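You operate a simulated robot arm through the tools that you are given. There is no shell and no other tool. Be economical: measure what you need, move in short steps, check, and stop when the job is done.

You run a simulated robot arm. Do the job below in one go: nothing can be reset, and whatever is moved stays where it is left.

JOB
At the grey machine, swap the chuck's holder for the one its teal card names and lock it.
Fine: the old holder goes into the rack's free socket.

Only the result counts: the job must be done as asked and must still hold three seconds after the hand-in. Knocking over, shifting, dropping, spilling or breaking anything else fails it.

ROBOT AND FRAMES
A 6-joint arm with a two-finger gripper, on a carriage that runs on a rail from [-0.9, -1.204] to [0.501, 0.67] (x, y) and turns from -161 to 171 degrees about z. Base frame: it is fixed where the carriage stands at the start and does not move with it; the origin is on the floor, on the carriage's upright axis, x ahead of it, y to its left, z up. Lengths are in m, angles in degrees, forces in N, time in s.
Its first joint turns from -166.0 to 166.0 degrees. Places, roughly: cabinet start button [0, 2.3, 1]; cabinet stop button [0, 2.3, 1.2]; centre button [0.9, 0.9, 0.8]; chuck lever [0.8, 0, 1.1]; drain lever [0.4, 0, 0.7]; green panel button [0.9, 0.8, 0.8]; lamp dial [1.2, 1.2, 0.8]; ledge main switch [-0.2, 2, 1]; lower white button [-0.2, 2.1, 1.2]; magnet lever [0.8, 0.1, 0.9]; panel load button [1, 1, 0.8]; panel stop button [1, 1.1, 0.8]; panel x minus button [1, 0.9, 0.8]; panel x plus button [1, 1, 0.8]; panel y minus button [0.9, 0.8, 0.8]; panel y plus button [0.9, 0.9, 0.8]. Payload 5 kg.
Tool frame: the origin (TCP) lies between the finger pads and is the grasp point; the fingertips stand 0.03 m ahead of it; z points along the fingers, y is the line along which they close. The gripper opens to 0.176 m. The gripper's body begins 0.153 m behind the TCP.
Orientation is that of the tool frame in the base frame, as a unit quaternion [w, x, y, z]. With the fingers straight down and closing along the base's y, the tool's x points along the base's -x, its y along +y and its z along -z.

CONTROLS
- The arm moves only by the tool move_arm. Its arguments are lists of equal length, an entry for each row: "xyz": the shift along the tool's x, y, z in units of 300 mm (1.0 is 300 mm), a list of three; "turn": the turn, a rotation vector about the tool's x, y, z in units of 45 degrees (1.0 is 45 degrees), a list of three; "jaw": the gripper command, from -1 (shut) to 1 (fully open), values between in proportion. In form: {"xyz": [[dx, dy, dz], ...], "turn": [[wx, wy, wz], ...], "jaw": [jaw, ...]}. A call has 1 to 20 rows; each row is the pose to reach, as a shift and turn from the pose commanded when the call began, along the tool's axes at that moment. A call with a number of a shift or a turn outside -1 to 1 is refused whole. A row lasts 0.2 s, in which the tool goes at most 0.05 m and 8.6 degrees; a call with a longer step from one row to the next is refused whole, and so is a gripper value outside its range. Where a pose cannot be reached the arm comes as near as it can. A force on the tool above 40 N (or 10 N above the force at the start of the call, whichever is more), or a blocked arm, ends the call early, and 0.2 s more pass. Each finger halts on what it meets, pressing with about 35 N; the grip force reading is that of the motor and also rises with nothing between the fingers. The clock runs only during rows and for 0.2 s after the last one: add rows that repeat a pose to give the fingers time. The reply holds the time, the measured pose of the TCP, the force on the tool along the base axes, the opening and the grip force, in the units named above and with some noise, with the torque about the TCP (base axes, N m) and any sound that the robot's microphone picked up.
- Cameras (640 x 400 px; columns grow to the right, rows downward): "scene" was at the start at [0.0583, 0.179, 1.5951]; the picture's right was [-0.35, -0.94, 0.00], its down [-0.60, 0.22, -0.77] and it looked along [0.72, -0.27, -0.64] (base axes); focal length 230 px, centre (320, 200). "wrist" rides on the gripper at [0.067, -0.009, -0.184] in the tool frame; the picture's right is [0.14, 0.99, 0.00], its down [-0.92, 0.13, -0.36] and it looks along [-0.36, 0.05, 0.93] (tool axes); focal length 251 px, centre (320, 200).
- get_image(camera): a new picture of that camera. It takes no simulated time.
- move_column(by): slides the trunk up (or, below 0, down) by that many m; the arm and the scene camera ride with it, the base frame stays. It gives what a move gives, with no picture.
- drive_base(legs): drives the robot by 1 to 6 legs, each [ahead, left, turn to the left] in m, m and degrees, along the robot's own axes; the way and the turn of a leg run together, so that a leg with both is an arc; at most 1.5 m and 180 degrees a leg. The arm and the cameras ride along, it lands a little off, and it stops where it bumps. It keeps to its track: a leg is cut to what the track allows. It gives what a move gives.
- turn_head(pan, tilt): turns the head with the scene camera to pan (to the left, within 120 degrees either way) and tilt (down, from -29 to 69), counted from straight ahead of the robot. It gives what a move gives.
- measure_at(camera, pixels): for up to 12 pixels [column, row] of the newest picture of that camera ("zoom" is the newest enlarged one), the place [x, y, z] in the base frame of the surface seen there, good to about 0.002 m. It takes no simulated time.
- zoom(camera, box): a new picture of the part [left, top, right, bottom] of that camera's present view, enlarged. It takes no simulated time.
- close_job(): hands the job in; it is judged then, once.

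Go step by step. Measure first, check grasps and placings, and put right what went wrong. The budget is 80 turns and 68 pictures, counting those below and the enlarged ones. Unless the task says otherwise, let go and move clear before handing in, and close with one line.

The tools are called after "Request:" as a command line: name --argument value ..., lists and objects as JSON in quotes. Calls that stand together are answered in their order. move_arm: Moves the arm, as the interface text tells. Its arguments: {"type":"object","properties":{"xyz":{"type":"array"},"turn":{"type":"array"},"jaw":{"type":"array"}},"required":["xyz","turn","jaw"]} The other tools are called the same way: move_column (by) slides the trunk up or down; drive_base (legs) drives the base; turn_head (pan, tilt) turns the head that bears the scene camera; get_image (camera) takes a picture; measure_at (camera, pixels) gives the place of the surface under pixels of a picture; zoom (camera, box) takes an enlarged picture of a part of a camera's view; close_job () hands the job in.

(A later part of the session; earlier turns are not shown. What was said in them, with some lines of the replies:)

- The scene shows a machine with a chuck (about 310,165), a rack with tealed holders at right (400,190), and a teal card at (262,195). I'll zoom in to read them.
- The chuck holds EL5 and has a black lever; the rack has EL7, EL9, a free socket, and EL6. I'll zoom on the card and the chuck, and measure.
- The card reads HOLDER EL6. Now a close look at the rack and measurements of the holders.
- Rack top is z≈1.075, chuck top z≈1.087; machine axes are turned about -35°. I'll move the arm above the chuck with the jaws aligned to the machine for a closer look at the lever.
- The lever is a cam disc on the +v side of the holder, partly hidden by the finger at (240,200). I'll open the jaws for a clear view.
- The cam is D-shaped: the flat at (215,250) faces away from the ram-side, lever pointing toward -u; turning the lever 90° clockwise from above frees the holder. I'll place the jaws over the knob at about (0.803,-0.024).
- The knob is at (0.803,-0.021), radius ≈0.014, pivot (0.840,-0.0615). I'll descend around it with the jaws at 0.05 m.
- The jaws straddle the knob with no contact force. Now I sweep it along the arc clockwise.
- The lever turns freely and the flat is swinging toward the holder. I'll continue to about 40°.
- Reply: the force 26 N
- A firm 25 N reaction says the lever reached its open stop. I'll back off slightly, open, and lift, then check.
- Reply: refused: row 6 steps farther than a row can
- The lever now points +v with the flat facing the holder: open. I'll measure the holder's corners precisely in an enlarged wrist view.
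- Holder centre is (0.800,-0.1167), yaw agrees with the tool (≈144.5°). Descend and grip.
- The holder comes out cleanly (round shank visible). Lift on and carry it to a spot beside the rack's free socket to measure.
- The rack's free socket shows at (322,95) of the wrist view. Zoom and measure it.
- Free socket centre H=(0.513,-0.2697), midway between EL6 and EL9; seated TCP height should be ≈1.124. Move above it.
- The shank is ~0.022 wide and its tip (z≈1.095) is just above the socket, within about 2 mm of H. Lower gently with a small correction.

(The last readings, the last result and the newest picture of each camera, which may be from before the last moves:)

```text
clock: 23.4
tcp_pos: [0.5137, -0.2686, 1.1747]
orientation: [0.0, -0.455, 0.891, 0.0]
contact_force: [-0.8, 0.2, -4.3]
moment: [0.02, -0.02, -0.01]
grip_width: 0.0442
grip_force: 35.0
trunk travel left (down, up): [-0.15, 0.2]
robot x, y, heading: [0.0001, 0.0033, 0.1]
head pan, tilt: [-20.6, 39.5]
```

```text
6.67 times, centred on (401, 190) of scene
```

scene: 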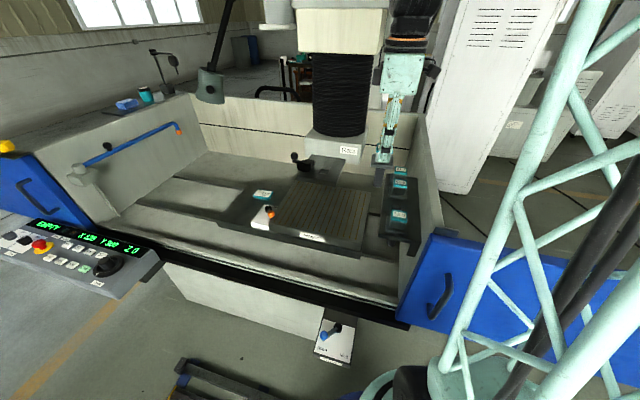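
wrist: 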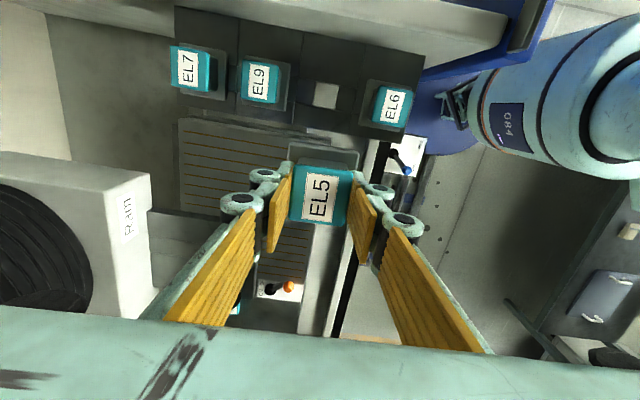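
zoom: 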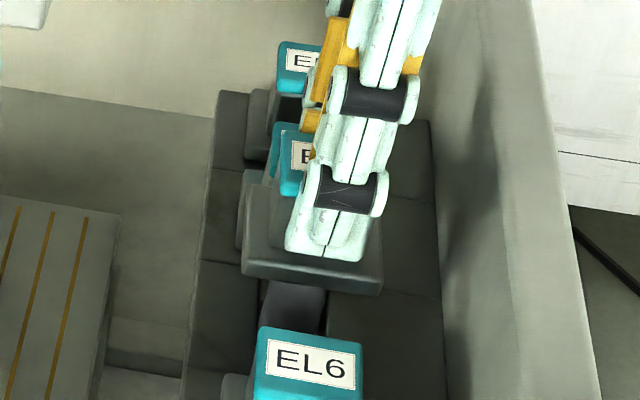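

The shank is in the socket with no side force; continue down to seat.

Request:
move_arm --xyz '[[0, 0, 0.04], [0, 0, 0.08], [0, 0, 0.12], [0, 0, 0.15], [0, 0, 0.16], [0, 0, 0.166]]' --turn '[[0, 0, 0], [0, 0, 0], [0, 0, 0], [0, 0, 0], [0, 0, 0], [0, 0, 0]]' --jaw '[-1, -1, -1, -1, -1, -1]'

Request:
zoom --camera "scene" --box '[376, 160, 426, 220]'

```text
clock: 24.8
tcp_pos: [0.5138, -0.267, 1.1241]
orientation: [-0.001, -0.454, 0.891, 0.0]
contact_force: [-1.7, -0.9, 2.2]
moment: [0.02, -0.09, 0.0]
grip_width: 0.0442
grip_force: 34.9
trunk travel left (down, up): [-0.15, 0.2]
robot x, y, heading: [0.0014, 0.0008, -0.1]
head pan, tilt: [-20.6, 39.5]
```

```text
6.67 times, centred on (401, 190) of scene
```

zoom: 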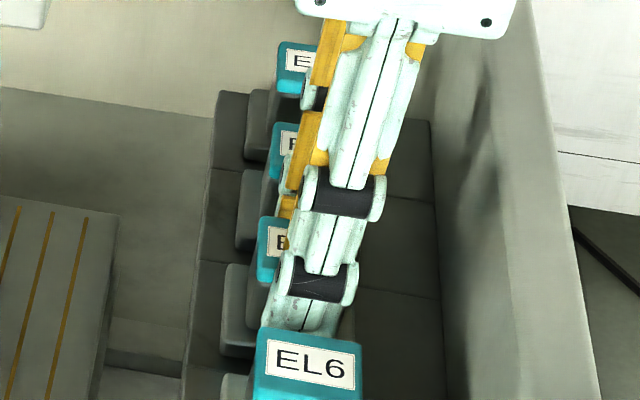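

Vertical force flipped to +2 N: seated. Open a little (0.056 m) and lift straight.

Request:
move_arm --xyz '[[0, 0, 0], [0, 0, 0], [0, 0, 0], [0, 0, -0.06], [0, 0, -0.15], [0, 0, -0.28], [0, 0, -0.4], [0, 0, -0.5]]' --turn '[[0, 0, 0], [0, 0, 0], [0, 0, 0], [0, 0, 0], [0, 0, 0], [0, 0, 0], [0, 0, 0], [0, 0, 0]]' --jaw '[-0.36, -0.36, -0.36, -0.36, -0.36, -0.36, -0.36, -0.36]'

Request:
zoom --camera "scene" --box '[356, 150, 436, 240]'

Request:
get_image --camera "wrist"

```text
clock: 26.6
tcp_pos: [0.5138, -0.2706, 1.2775]
orientation: [0.0, -0.455, 0.891, 0.001]
contact_force: [0.8, -0.3, 0.5]
moment: [0.03, 0.05, -0.01]
grip_width: 0.0563
grip_force: 0.2
trunk travel left (down, up): [-0.15, 0.2]
robot x, y, heading: [0.002, 0.0014, 0.2]
head pan, tilt: [-20.6, 39.5]
```

```text
4.44 times, centred on (396, 195) of scene
```

zoom: 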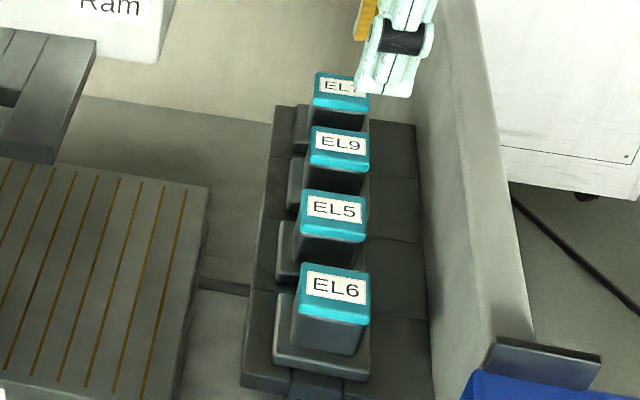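

```text
30 pictures are left
```

wrist: 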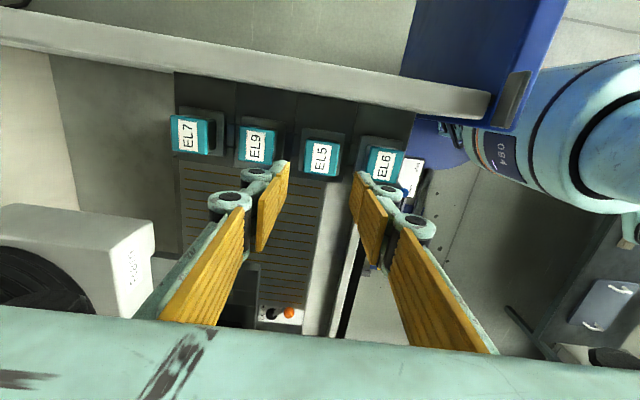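

EL5 sits in the rack squarely. Move over EL6 at (0.444,-0.2185).

Request:
move_arm --xyz '[[-0.003, 0.1, 0], [-0.003, 0.2, 0], [-0.003, 0.27, 0], [-0.003, 0.289, 0], [-0.003, 0.289, 0.1], [-0.003, 0.289, 0.1]]' --turn '[[0, 0, 0], [0, 0, 0], [0, 0, 0], [0, 0, 0], [0, 0, 0], [0, 0, 0]]' --jaw '[-0.3, -0.3, -0.3, -0.3, -0.3, -0.3]'

Request:
zoom --camera "wrist" --box '[240, 100, 400, 220]'

```text
clock: 28.0
tcp_pos: [0.4447, -0.2176, 1.2423]
orientation: [0.0, -0.455, 0.891, 0.0]
contact_force: [0.5, -0.3, -0.2]
moment: [0.12, 0.17, 0.0]
grip_width: 0.0618
grip_force: 0.1
trunk travel left (down, up): [-0.15, 0.2]
robot x, y, heading: [0.0034, -0.0006, 0.0]
head pan, tilt: [-20.6, 39.5]
```

```text
3.33 times, centred on (320, 160) of wrist
```

zoom: 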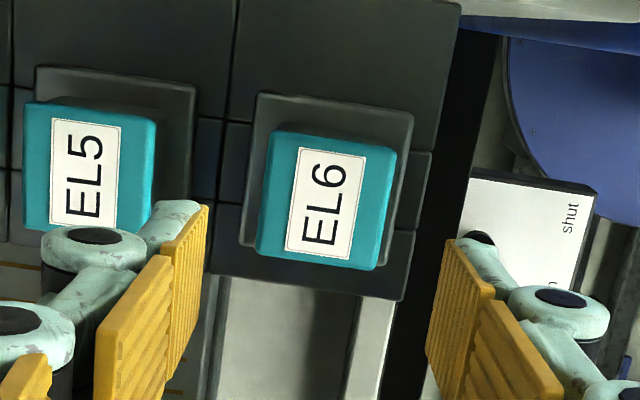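

Request:
measure_at --camera "zoom" --pixels '[[280, 135], [392, 155], [378, 265], [264, 248], [262, 98], [408, 120], [385, 272]]'

Request:
move_arm --xyz '[[0, 0, 0.1], [0, 0, 0.2], [0, 0, 0.28], [0, 0, 0.34], [0, 0, 0.375], [0, 0, 0.39], [0, 0, 0.39]]' --turn '[[0, 0, 0], [0, 0, 0], [0, 0, 0], [0, 0, 0], [0, 0, 0], [0, 0, 0], [0, 0, 0]]' --jaw '[-0.3, -0.3, -0.3, -0.3, -0.3, -0.3, -0.3]'

Request:
zoom --camera "scene" --box '[356, 150, 436, 240]'

```text
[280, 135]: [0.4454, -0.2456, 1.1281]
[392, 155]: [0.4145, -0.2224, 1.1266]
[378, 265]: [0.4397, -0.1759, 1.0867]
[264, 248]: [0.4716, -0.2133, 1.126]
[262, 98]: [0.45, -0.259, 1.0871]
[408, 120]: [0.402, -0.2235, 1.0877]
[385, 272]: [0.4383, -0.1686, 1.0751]
```

```text
clock: 29.6
tcp_pos: [0.4418, -0.2152, 1.1266]
orientation: [0.001, -0.455, 0.89, 0.0]
contact_force: [-0.2, -0.1, 0.2]
moment: [-0.03, -0.03, 0.04]
grip_width: 0.0616
grip_force: 0.1
trunk travel left (down, up): [-0.15, 0.2]
robot x, y, heading: [0.0002, -0.0023, 0.2]
head pan, tilt: [-20.6, 39.5]
```

```text
4.44 times, centred on (396, 195) of scene
```

zoom: 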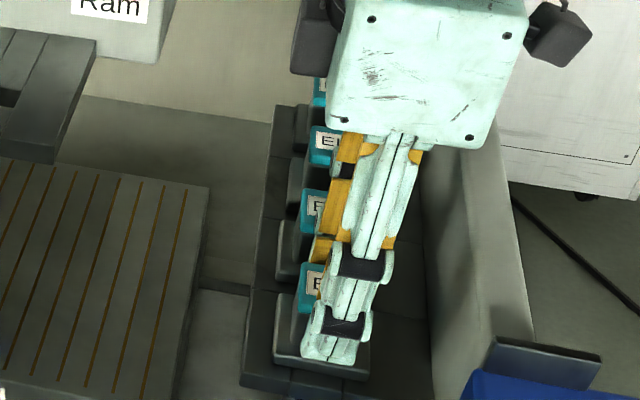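

Jaws straddle EL6. Grip and lift.

Request:
move_arm --xyz '[[0, 0, 0], [0, 0, 0], [0, 0, 0], [0, 0, 0]]' --turn '[[0, 0, 0], [0, 0, 0], [0, 0, 0], [0, 0, 0]]' --jaw '[-0.5, -0.6, -1, -1]'

Request:
move_arm --xyz '[[0, 0, -0.03], [0, 0, -0.08], [0, 0, -0.15], [0, 0, -0.23], [0, 0, -0.32], [0, 0, -0.41], [0, 0, -0.5], [0, 0, -0.58], [0, 0, -0.6]]' --turn '[[0, 0, 0], [0, 0, 0], [0, 0, 0], [0, 0, 0], [0, 0, 0], [0, 0, 0], [0, 0, 0], [0, 0, 0], [0, 0, 0]]' --jaw '[-1, -1, -1, -1, -1, -1, -1, -1, -1]'

Request:
get_image --camera "scene"

Request:
zoom --camera "wrist" --box '[240, 100, 400, 240]'

```text
clock: 30.6
tcp_pos: [0.4432, -0.2165, 1.1274]
orientation: [0.0, -0.455, 0.89, 0.0]
contact_force: [2.4, -0.5, 2.5]
moment: [-0.02, -0.04, 0.01]
grip_width: 0.0445
grip_force: 35.0
trunk travel left (down, up): [-0.15, 0.2]
robot x, y, heading: [0.0023, 0.0001, 0.1]
head pan, tilt: [-20.6, 39.5]
```

```text
clock: 32.6
tcp_pos: [0.4437, -0.2165, 1.3062]
orientation: [0.0, -0.455, 0.891, 0.0]
contact_force: [0.0, 0.7, -4.3]
moment: [-0.03, -0.03, -0.02]
grip_width: 0.0444
grip_force: 35.1
trunk travel left (down, up): [-0.15, 0.2]
robot x, y, heading: [-0.002, -0.0023, 0.0]
head pan, tilt: [-20.6, 39.5]
```

```text
27 pictures are left
```

scene: 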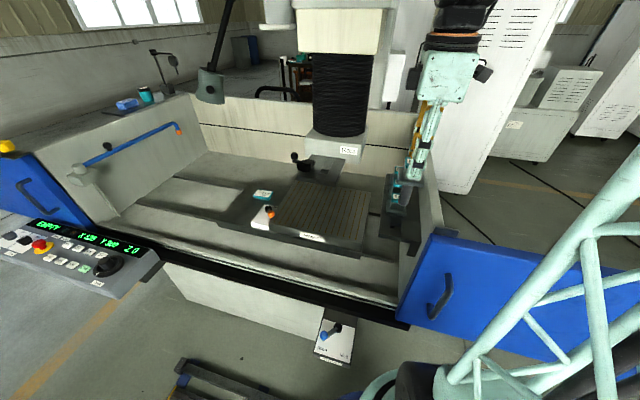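

```text
2.86 times, centred on (320, 170) of wrist
```

zoom: 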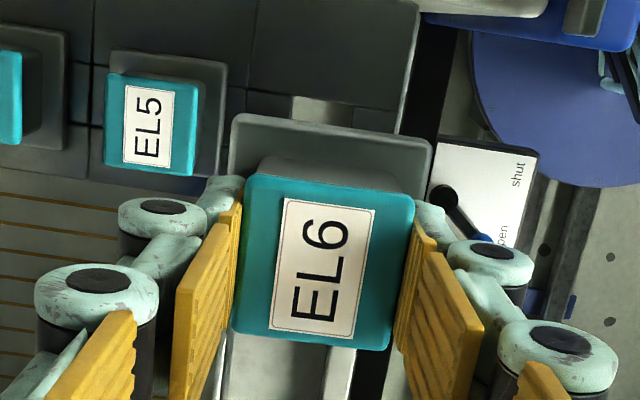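

EL6 is held. Carry it over to the chuck at height 1.306.

Request:
move_arm --xyz '[[-0.04, -0.032, 0], [-0.11, -0.087, 0], [-0.2, -0.159, 0], [-0.3, -0.238, 0], [-0.4, -0.318, 0], [-0.5, -0.397, 0], [-0.6, -0.477, 0], [-0.7, -0.556, 0], [-0.79, -0.627, 0], [-0.87, -0.691, 0], [-0.93, -0.739, 0], [-0.96, -0.762, 0], [-0.967, -0.768, 0], [-0.967, -0.768, 0]]' --turn '[[0, 0, 0], [0, 0, 0], [0, 0, 0], [0, 0, 0], [0, 0, 0], [0, 0, 0], [0, 0, 0], [0, 0, 0], [0, 0, 0], [0, 0, 0], [0, 0, 0], [0, 0, 0], [0, 0, 0], [0, 0, 0]]' --jaw '[-1, -1, -1, -1, -1, -1, -1, -1, -1, -1, -1, -1, -1, -1]'

Request:
zoom --camera "scene" --box '[280, 125, 360, 185]'

Request:
zoom --camera "wrist" --box '[240, 100, 400, 220]'

```text
clock: 35.6
tcp_pos: [0.8018, -0.1159, 1.3078]
orientation: [0.0, -0.455, 0.89, 0.0]
contact_force: [-0.4, 1.0, -4.3]
moment: [-0.01, -0.03, 0.03]
grip_width: 0.0444
grip_force: 34.9
trunk travel left (down, up): [-0.15, 0.2]
robot x, y, heading: [-0.0021, 0.0004, 0.0]
head pan, tilt: [-20.6, 39.5]
```

```text
6.67 times, centred on (320, 155) of scene
```

zoom: 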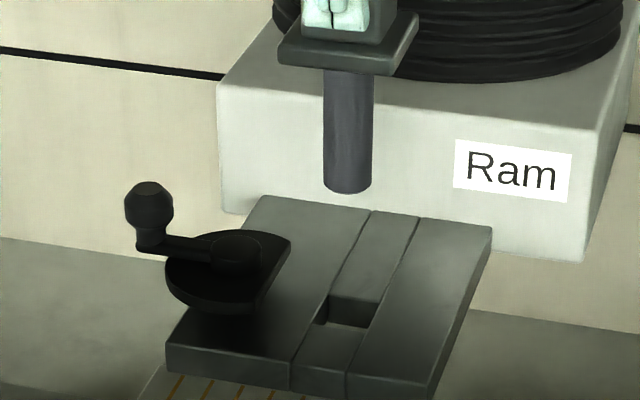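

```text
3.33 times, centred on (320, 160) of wrist
```

zoom: 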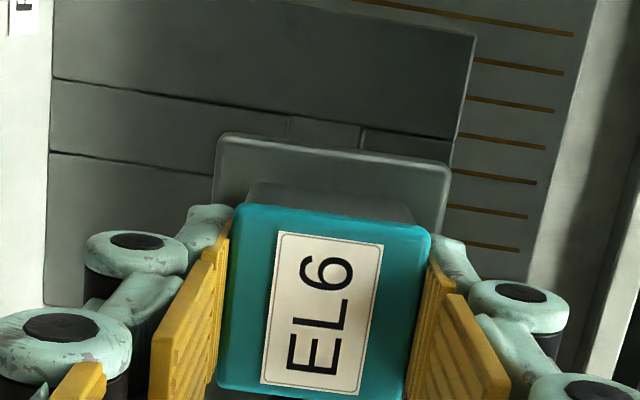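

Request:
measure_at --camera "scene" --pixels '[[325.4, 168.3], [322.25, 175.2], [319.4, 171.2], [328.8, 172.7]]'

Request:
measure_at --camera "zoom" --pixels '[[225, 145], [440, 175], [335, 160], [245, 215], [420, 235], [290, 118], [362, 130], [285, 140], [360, 150]]'

```text
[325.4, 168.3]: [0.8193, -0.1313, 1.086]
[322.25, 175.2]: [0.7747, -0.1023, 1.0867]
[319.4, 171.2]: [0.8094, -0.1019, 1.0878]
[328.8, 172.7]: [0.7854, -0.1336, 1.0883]
```

```text
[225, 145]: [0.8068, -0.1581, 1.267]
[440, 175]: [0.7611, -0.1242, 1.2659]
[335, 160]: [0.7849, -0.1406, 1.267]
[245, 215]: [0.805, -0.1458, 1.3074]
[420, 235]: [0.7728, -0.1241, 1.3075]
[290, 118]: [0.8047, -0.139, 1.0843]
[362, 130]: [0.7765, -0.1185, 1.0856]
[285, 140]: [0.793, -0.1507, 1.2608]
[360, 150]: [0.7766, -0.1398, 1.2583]
```

The held shank lines up with the chuck's hole centre (~0.799,-0.1167) to ~2 mm. Lower, with a tiny correction.

Request:
move_arm --xyz '[[0, 0.005, 0.06], [0, 0.005, 0.14], [0, 0.005, 0.2], [0, 0.005, 0.25], [0, 0.005, 0.3], [0, 0.005, 0.35], [0, 0.005, 0.4]]' --turn '[[0, 0, 0], [0, 0, 0], [0, 0, 0], [0, 0, 0], [0, 0, 0], [0, 0, 0], [0, 0, 0]]' --jaw '[-1, -1, -1, -1, -1, -1, -1]'

Request:
zoom --camera "scene" --box '[280, 125, 360, 185]'

```text
clock: 37.2
tcp_pos: [0.7984, -0.1141, 1.1875]
orientation: [0.0, -0.454, 0.891, 0.0]
contact_force: [0.8, 0.2, -4.2]
moment: [-0.01, -0.01, -0.01]
grip_width: 0.0445
grip_force: 35.1
trunk travel left (down, up): [-0.15, 0.2]
robot x, y, heading: [-0.0033, 0.0013, -0.0]
head pan, tilt: [-20.6, 39.5]
```

```text
6.67 times, centred on (320, 155) of scene
```

zoom: 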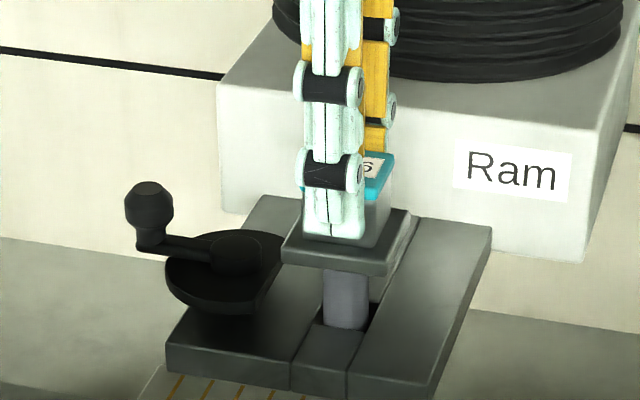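

Request:
move_arm --xyz '[[0.005, 0, 0.04], [0.005, 0, 0.08], [0.005, 0, 0.115], [0.005, 0, 0.14], [0.005, 0, 0.155], [0.005, 0, 0.163]]' --turn '[[0, 0, 0], [0, 0, 0], [0, 0, 0], [0, 0, 0], [0, 0, 0], [0, 0, 0]]' --jaw '[-1, -1, -1, -1, -1, -1]'

Request:
zoom --camera "scene" --box '[280, 125, 360, 185]'

```text
clock: 38.6
tcp_pos: [0.7974, -0.1172, 1.14]
orientation: [0.002, -0.456, 0.89, 0.0]
contact_force: [1.4, -1.9, 15.3]
moment: [-0.09, 0.71, 0.08]
grip_width: 0.0444
grip_force: 34.8
trunk travel left (down, up): [-0.15, 0.2]
robot x, y, heading: [0.0037, 0.0011, 0.1]
head pan, tilt: [-20.6, 39.5]
```

```text
6.67 times, centred on (320, 155) of scene
```

zoom: 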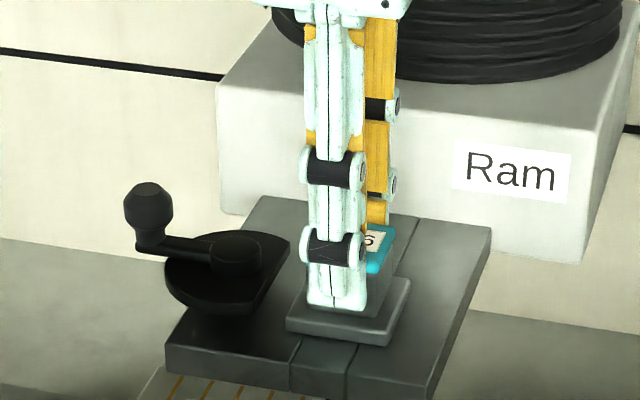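

Seated (15 N upward). Release and lift, then check the pose.

Request:
move_arm --xyz '[[0, 0, -0.005], [0, 0, -0.005], [0, 0, -0.005], [0, 0, -0.06], [0, 0, -0.15], [0, 0, -0.28], [0, 0, -0.4], [0, 0, -0.54], [0, 0, -0.54]]' --turn '[[0, 0, 0], [0, 0, 0], [0, 0, 0], [0, 0, 0], [0, 0, 0], [0, 0, 0], [0, 0, 0], [0, 0, 0], [0, 0, 0]]' --jaw '[-0.3, -0.3, -0.3, -0.3, -0.3, -0.3, -0.3, -0.1, -0.1]'

Request:
zoom --camera "scene" --box '[280, 125, 360, 185]'

Request:
zoom --camera "wrist" --box '[240, 110, 400, 250]'

```text
clock: 40.6
tcp_pos: [0.7991, -0.115, 1.302]
orientation: [0.001, -0.454, 0.891, 0.0]
contact_force: [-1.5, -0.4, 0.3]
moment: [-0.05, -0.13, 0.01]
grip_width: 0.0792
grip_force: 0.1
trunk travel left (down, up): [-0.15, 0.2]
robot x, y, heading: [0.0038, -0.0016, 0.1]
head pan, tilt: [-20.6, 39.5]
```

```text
6.67 times, centred on (320, 155) of scene
```

zoom: 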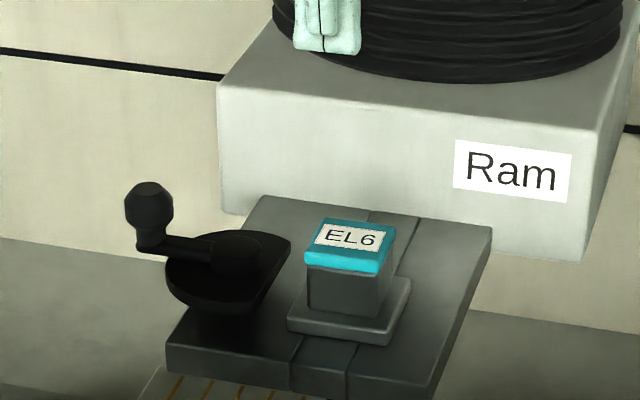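

```text
2.86 times, centred on (320, 180) of wrist
```

zoom: 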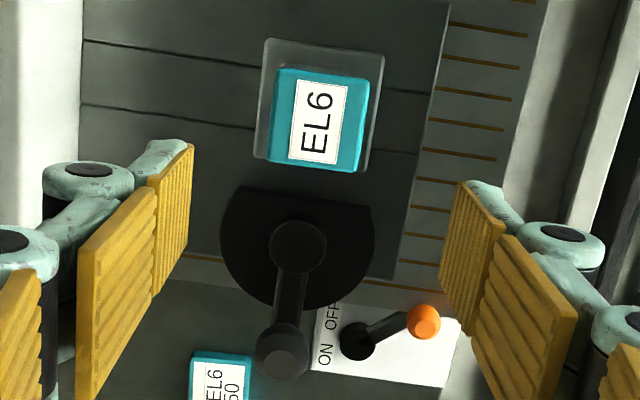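

Request:
measure_at --camera "zoom" --pixels '[[266, 43], [381, 59], [256, 153], [370, 168], [283, 74], [365, 86], [355, 168], [272, 158], [286, 350], [280, 370], [298, 245], [300, 325]]'

```text
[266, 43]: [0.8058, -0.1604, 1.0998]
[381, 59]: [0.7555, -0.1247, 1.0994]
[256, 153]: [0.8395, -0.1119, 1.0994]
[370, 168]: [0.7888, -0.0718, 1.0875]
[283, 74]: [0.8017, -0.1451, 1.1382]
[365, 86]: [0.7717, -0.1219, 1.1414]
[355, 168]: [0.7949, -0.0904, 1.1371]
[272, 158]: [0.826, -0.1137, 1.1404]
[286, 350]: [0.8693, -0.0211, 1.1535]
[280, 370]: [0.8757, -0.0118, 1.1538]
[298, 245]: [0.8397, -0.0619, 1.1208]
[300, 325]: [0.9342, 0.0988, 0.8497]
```

EL6 is seated in place and square. Now move over the lever knob at (0.871,-0.0205) with the jaws turned to push it back to locked.

Request:
move_arm --xyz '[[-0.08, -0.002, 0.0], [-0.16, -0.004, 0.03], [-0.24, -0.006, 0.06], [-0.32, -0.008, 0.1], [-0.396, -0.009, 0.14], [-0.396, -0.009, 0.14]]' --turn '[[0, 0, -0.147], [0, 0, -0.293], [0, 0, -0.44], [0, 0, -0.587], [0, 0, -0.733], [0, 0, -0.733]]' --jaw '[-0.4, -0.4, -0.4, -0.4, -0.4, -0.4]'

Request:
zoom --camera "wrist" --box '[220, 80, 420, 230]'

```text
clock: 42.0
tcp_pos: [0.8707, -0.0203, 1.2605]
orientation: [0.0, -0.689, 0.725, 0.0]
contact_force: [0.3, 0.1, 0.2]
moment: [-0.04, 0.06, 0.02]
grip_width: 0.0526
grip_force: 0.2
trunk travel left (down, up): [-0.15, 0.2]
robot x, y, heading: [-0.0024, 0.0025, -0.0]
head pan, tilt: [-20.6, 39.5]
```

```text
2.67 times, centred on (320, 155) of wrist
```

zoom: 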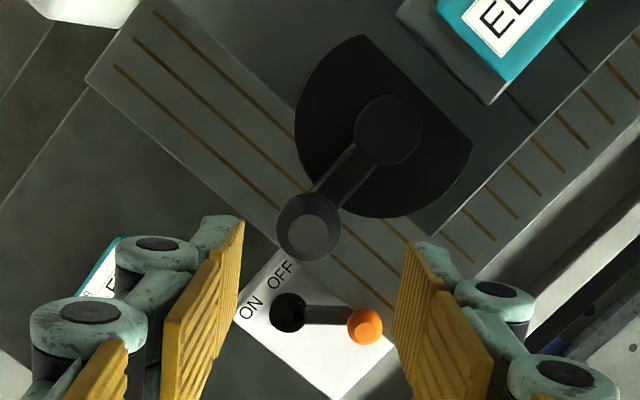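

Request:
measure_at --camera "zoom" --pixels '[[306, 232], [285, 225], [330, 215], [308, 250], [390, 130]]'

Request:
move_arm --xyz '[[0, 0, 0.1], [0, 0, 0.2], [0, 0, 0.28], [0, 0, 0.33], [0, 0, 0.34], [0, 0, 0.34]]' --turn '[[0, 0, 0], [0, 0, 0], [0, 0, 0], [0, 0, 0], [0, 0, 0], [0, 0, 0]]' --jaw '[-0.4, -0.4, -0.4, -0.4, -0.5, -0.58]'

Request:
zoom --camera "scene" --box '[280, 125, 360, 185]'

```text
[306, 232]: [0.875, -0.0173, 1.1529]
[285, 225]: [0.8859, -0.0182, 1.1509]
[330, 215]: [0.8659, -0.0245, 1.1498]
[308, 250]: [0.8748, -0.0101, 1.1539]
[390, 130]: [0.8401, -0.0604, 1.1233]
```

```text
clock: 43.4
tcp_pos: [0.871, -0.0228, 1.1558]
orientation: [0.0, -0.689, 0.725, 0.0]
contact_force: [0.4, 0.5, -0.6]
moment: [0.02, -0.03, -0.01]
grip_width: 0.0371
grip_force: 0.0
trunk travel left (down, up): [-0.15, 0.2]
robot x, y, heading: [-0.0015, 0.0025, -0.0]
head pan, tilt: [-20.6, 39.5]
```

```text
6.67 times, centred on (320, 155) of scene
```

zoom: 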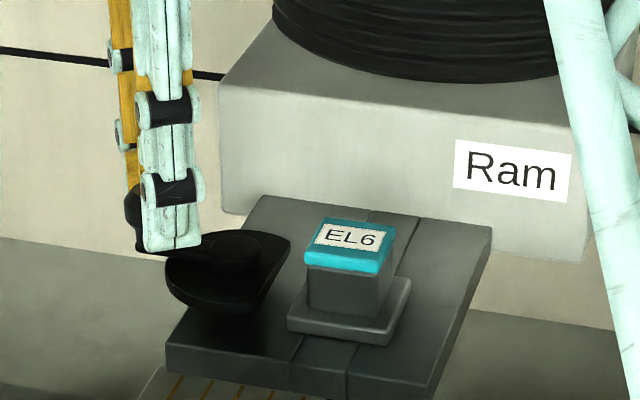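

Jaws straddle the knob. Sweep it counter-clockwise back toward its locked angle (~132°), slightly past to meet the stop.

Request:
move_arm --xyz '[[-0.018, 0.014, 0], [-0.03, 0.028, 0], [-0.039, 0.058, 0], [-0.042, 0.082, 0], [-0.043, 0.106, 0], [-0.04, 0.13, 0], [-0.034, 0.153, 0], [-0.025, 0.175, 0], [-0.014, 0.196, 0], [-0.003, 0.211, 0], [0.01, 0.226, 0], [0.02, 0.235, 0], [0.03, 0.243, 0]]' --turn '[[0, 0, 0], [0, 0, 0], [0, 0, 0], [0, 0, 0], [0, 0, 0], [0, 0, 0], [0, 0, 0], [0, 0, 0], [0, 0, 0], [0, 0, 0], [0, 0, 0], [0, 0, 0], [0, 0, 0]]' --jaw '[-0.58, -0.58, -0.58, -0.58, -0.58, -0.58, -0.58, -0.58, -0.58, -0.58, -0.58, -0.58, -0.58]'

Request:
zoom --camera "scene" --box '[280, 125, 360, 185]'

```text
clock: 46.2
tcp_pos: [0.7992, -0.0262, 1.1579]
orientation: [0.0, -0.689, 0.725, 0.001]
contact_force: [7.0, 2.1, 1.7]
moment: [0.07, -0.19, 0.03]
grip_width: 0.0397
grip_force: 4.3
trunk travel left (down, up): [-0.15, 0.2]
robot x, y, heading: [-0.0013, 0.0006, 0.0]
head pan, tilt: [-20.6, 39.5]
```

```text
6.67 times, centred on (320, 155) of scene
```

zoom: 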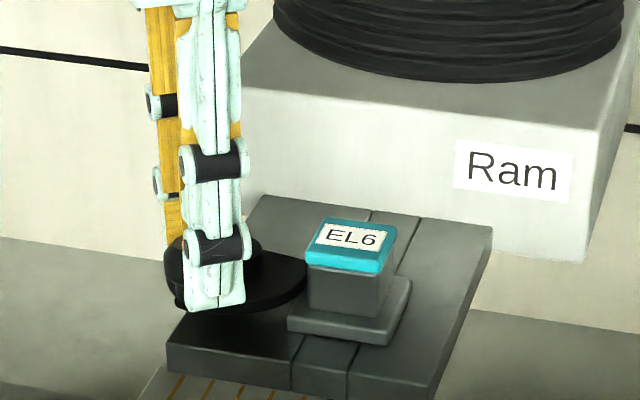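

A 7 N reaction is building; push a few mm more along the tangent to confirm the stop.

Request:
move_arm --xyz '[[0.01, 0.01, 0], [0.02, 0.02, 0], [0.03, 0.03, 0], [0.03, 0.03, 0]]' --turn '[[0, 0, 0], [0, 0, 0], [0, 0, 0], [0, 0, 0]]' --jaw '[-0.58, -0.58, -0.58, -0.58]'

```text
clock: 47.1
tcp_pos: [0.7945, -0.033, 1.1567]
orientation: [0.004, -0.689, 0.725, -0.004]
contact_force: [25.7, 0.0, -6.5]
moment: [0.06, -0.47, -0.31]
grip_width: 0.0464
grip_force: 13.0
trunk travel left (down, up): [-0.15, 0.2]
robot x, y, heading: [0.0021, -0.0006, 0.3]
head pan, tilt: [-20.6, 39.5]
stopped in row 4: the force on the tool passed its limit at 41 N (the readings are from after the stop); the commanded pose is now the measured one
```

Hard stop reached. Back off, open, lift clear, and inspect.

Request:
move_arm --xyz '[[-0.02, -0.02, 0], [-0.02, -0.02, 0], [-0.02, -0.02, -0.12], [-0.02, -0.02, -0.27], [-0.02, -0.02, -0.42], [-0.02, -0.02, -0.55], [-0.02, 0.1, -0.6], [-0.02, 0.25, -0.6], [-0.02, 0.4, -0.6], [-0.02, 0.5, -0.6], [-0.02, 0.5, -0.6]]' --turn '[[0, 0, 0], [0, 0, 0], [0, 0, 0], [0, 0, 0], [0, 0, 0], [0, 0, 0], [0, 0, 0], [0, 0, 0], [0, 0, 0], [0, 0, 0], [0, 0, 0]]' --jaw '[-0.4, -0.4, -0.4, -0.4, -0.4, -0.4, -0.4, -0.4, -0.4, -0.4, -0.4]'

Request:
zoom --camera "scene" --box '[280, 125, 360, 185]'

Request:
get_image --camera "scene"

Request:
get_image --camera "wrist"

```text
clock: 49.5
tcp_pos: [0.6418, -0.0181, 1.3341]
orientation: [0.002, -0.689, 0.725, -0.001]
contact_force: [-0.4, 1.1, 0.9]
moment: [-0.06, -0.17, -0.01]
grip_width: 0.0529
grip_force: 0.0
trunk travel left (down, up): [-0.15, 0.2]
robot x, y, heading: [-0.0025, -0.0035, 0.4]
head pan, tilt: [-20.6, 39.5]
```

```text
6.67 times, centred on (320, 155) of scene
```

zoom: 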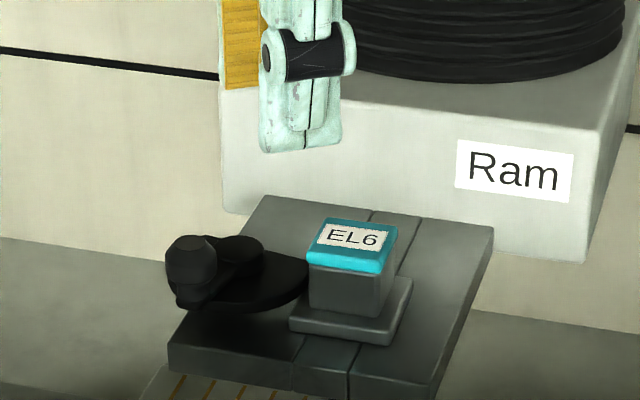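

```text
15 pictures are left
```

scene: 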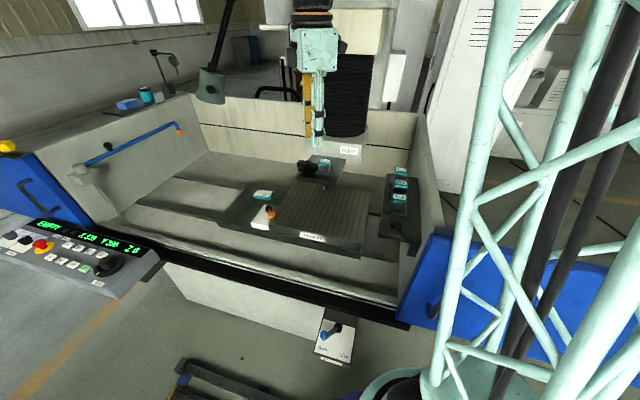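

```text
14 pictures are left
```

wrist: 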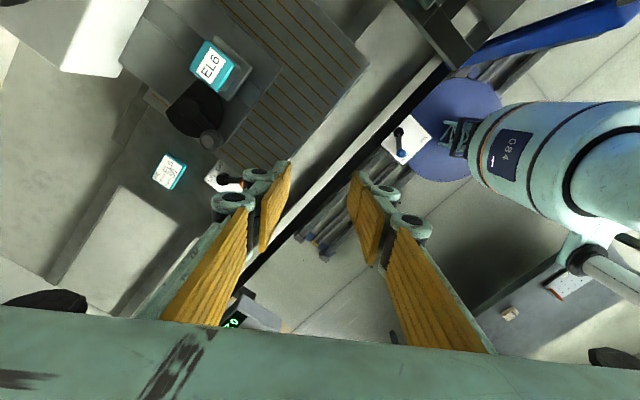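

Request:
zoom --camera "wrist" --box '[150, 30, 278, 160]'

Request:
zoom --camera "scene" --box '[356, 150, 436, 240]'

Request:
measure_at --camera "wrist" --pixels '[[208, 141], [206, 143], [211, 139], [190, 112], [212, 65]]'

```text
3.08 times, centred on (214, 95) of wrist
```

zoom: 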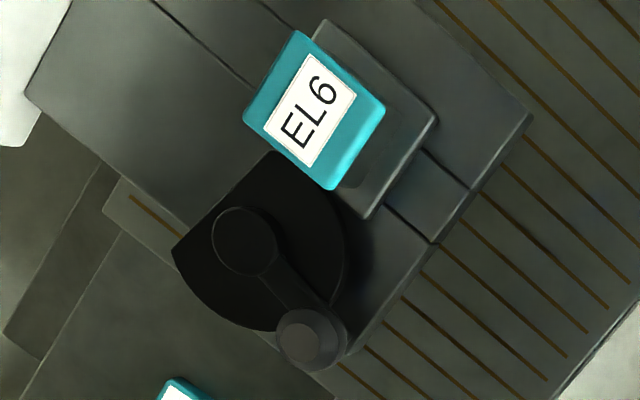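

```text
4.44 times, centred on (396, 195) of scene
```

zoom: 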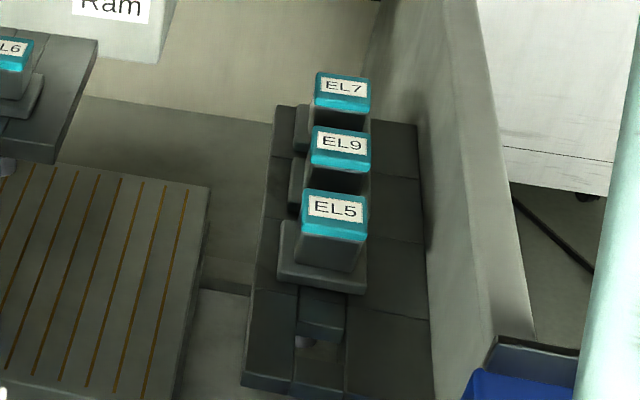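

```text
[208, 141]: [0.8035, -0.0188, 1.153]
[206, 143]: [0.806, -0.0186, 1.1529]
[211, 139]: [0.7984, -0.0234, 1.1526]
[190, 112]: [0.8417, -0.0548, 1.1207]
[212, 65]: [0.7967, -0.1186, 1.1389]
```

The knob is back at (0.803,-0.021), its original locked angle and against the stop, with the cam over EL6's flange. EL5 sits in the rack socket and the arm is clear, so I'm handing in.

Request:
close_job

```text
The job is handed in.
```

The job is handed in: EL6, the holder named on the teal card, is seated and locked in the chuck, and the old EL5 is in what was the rack's free socket.
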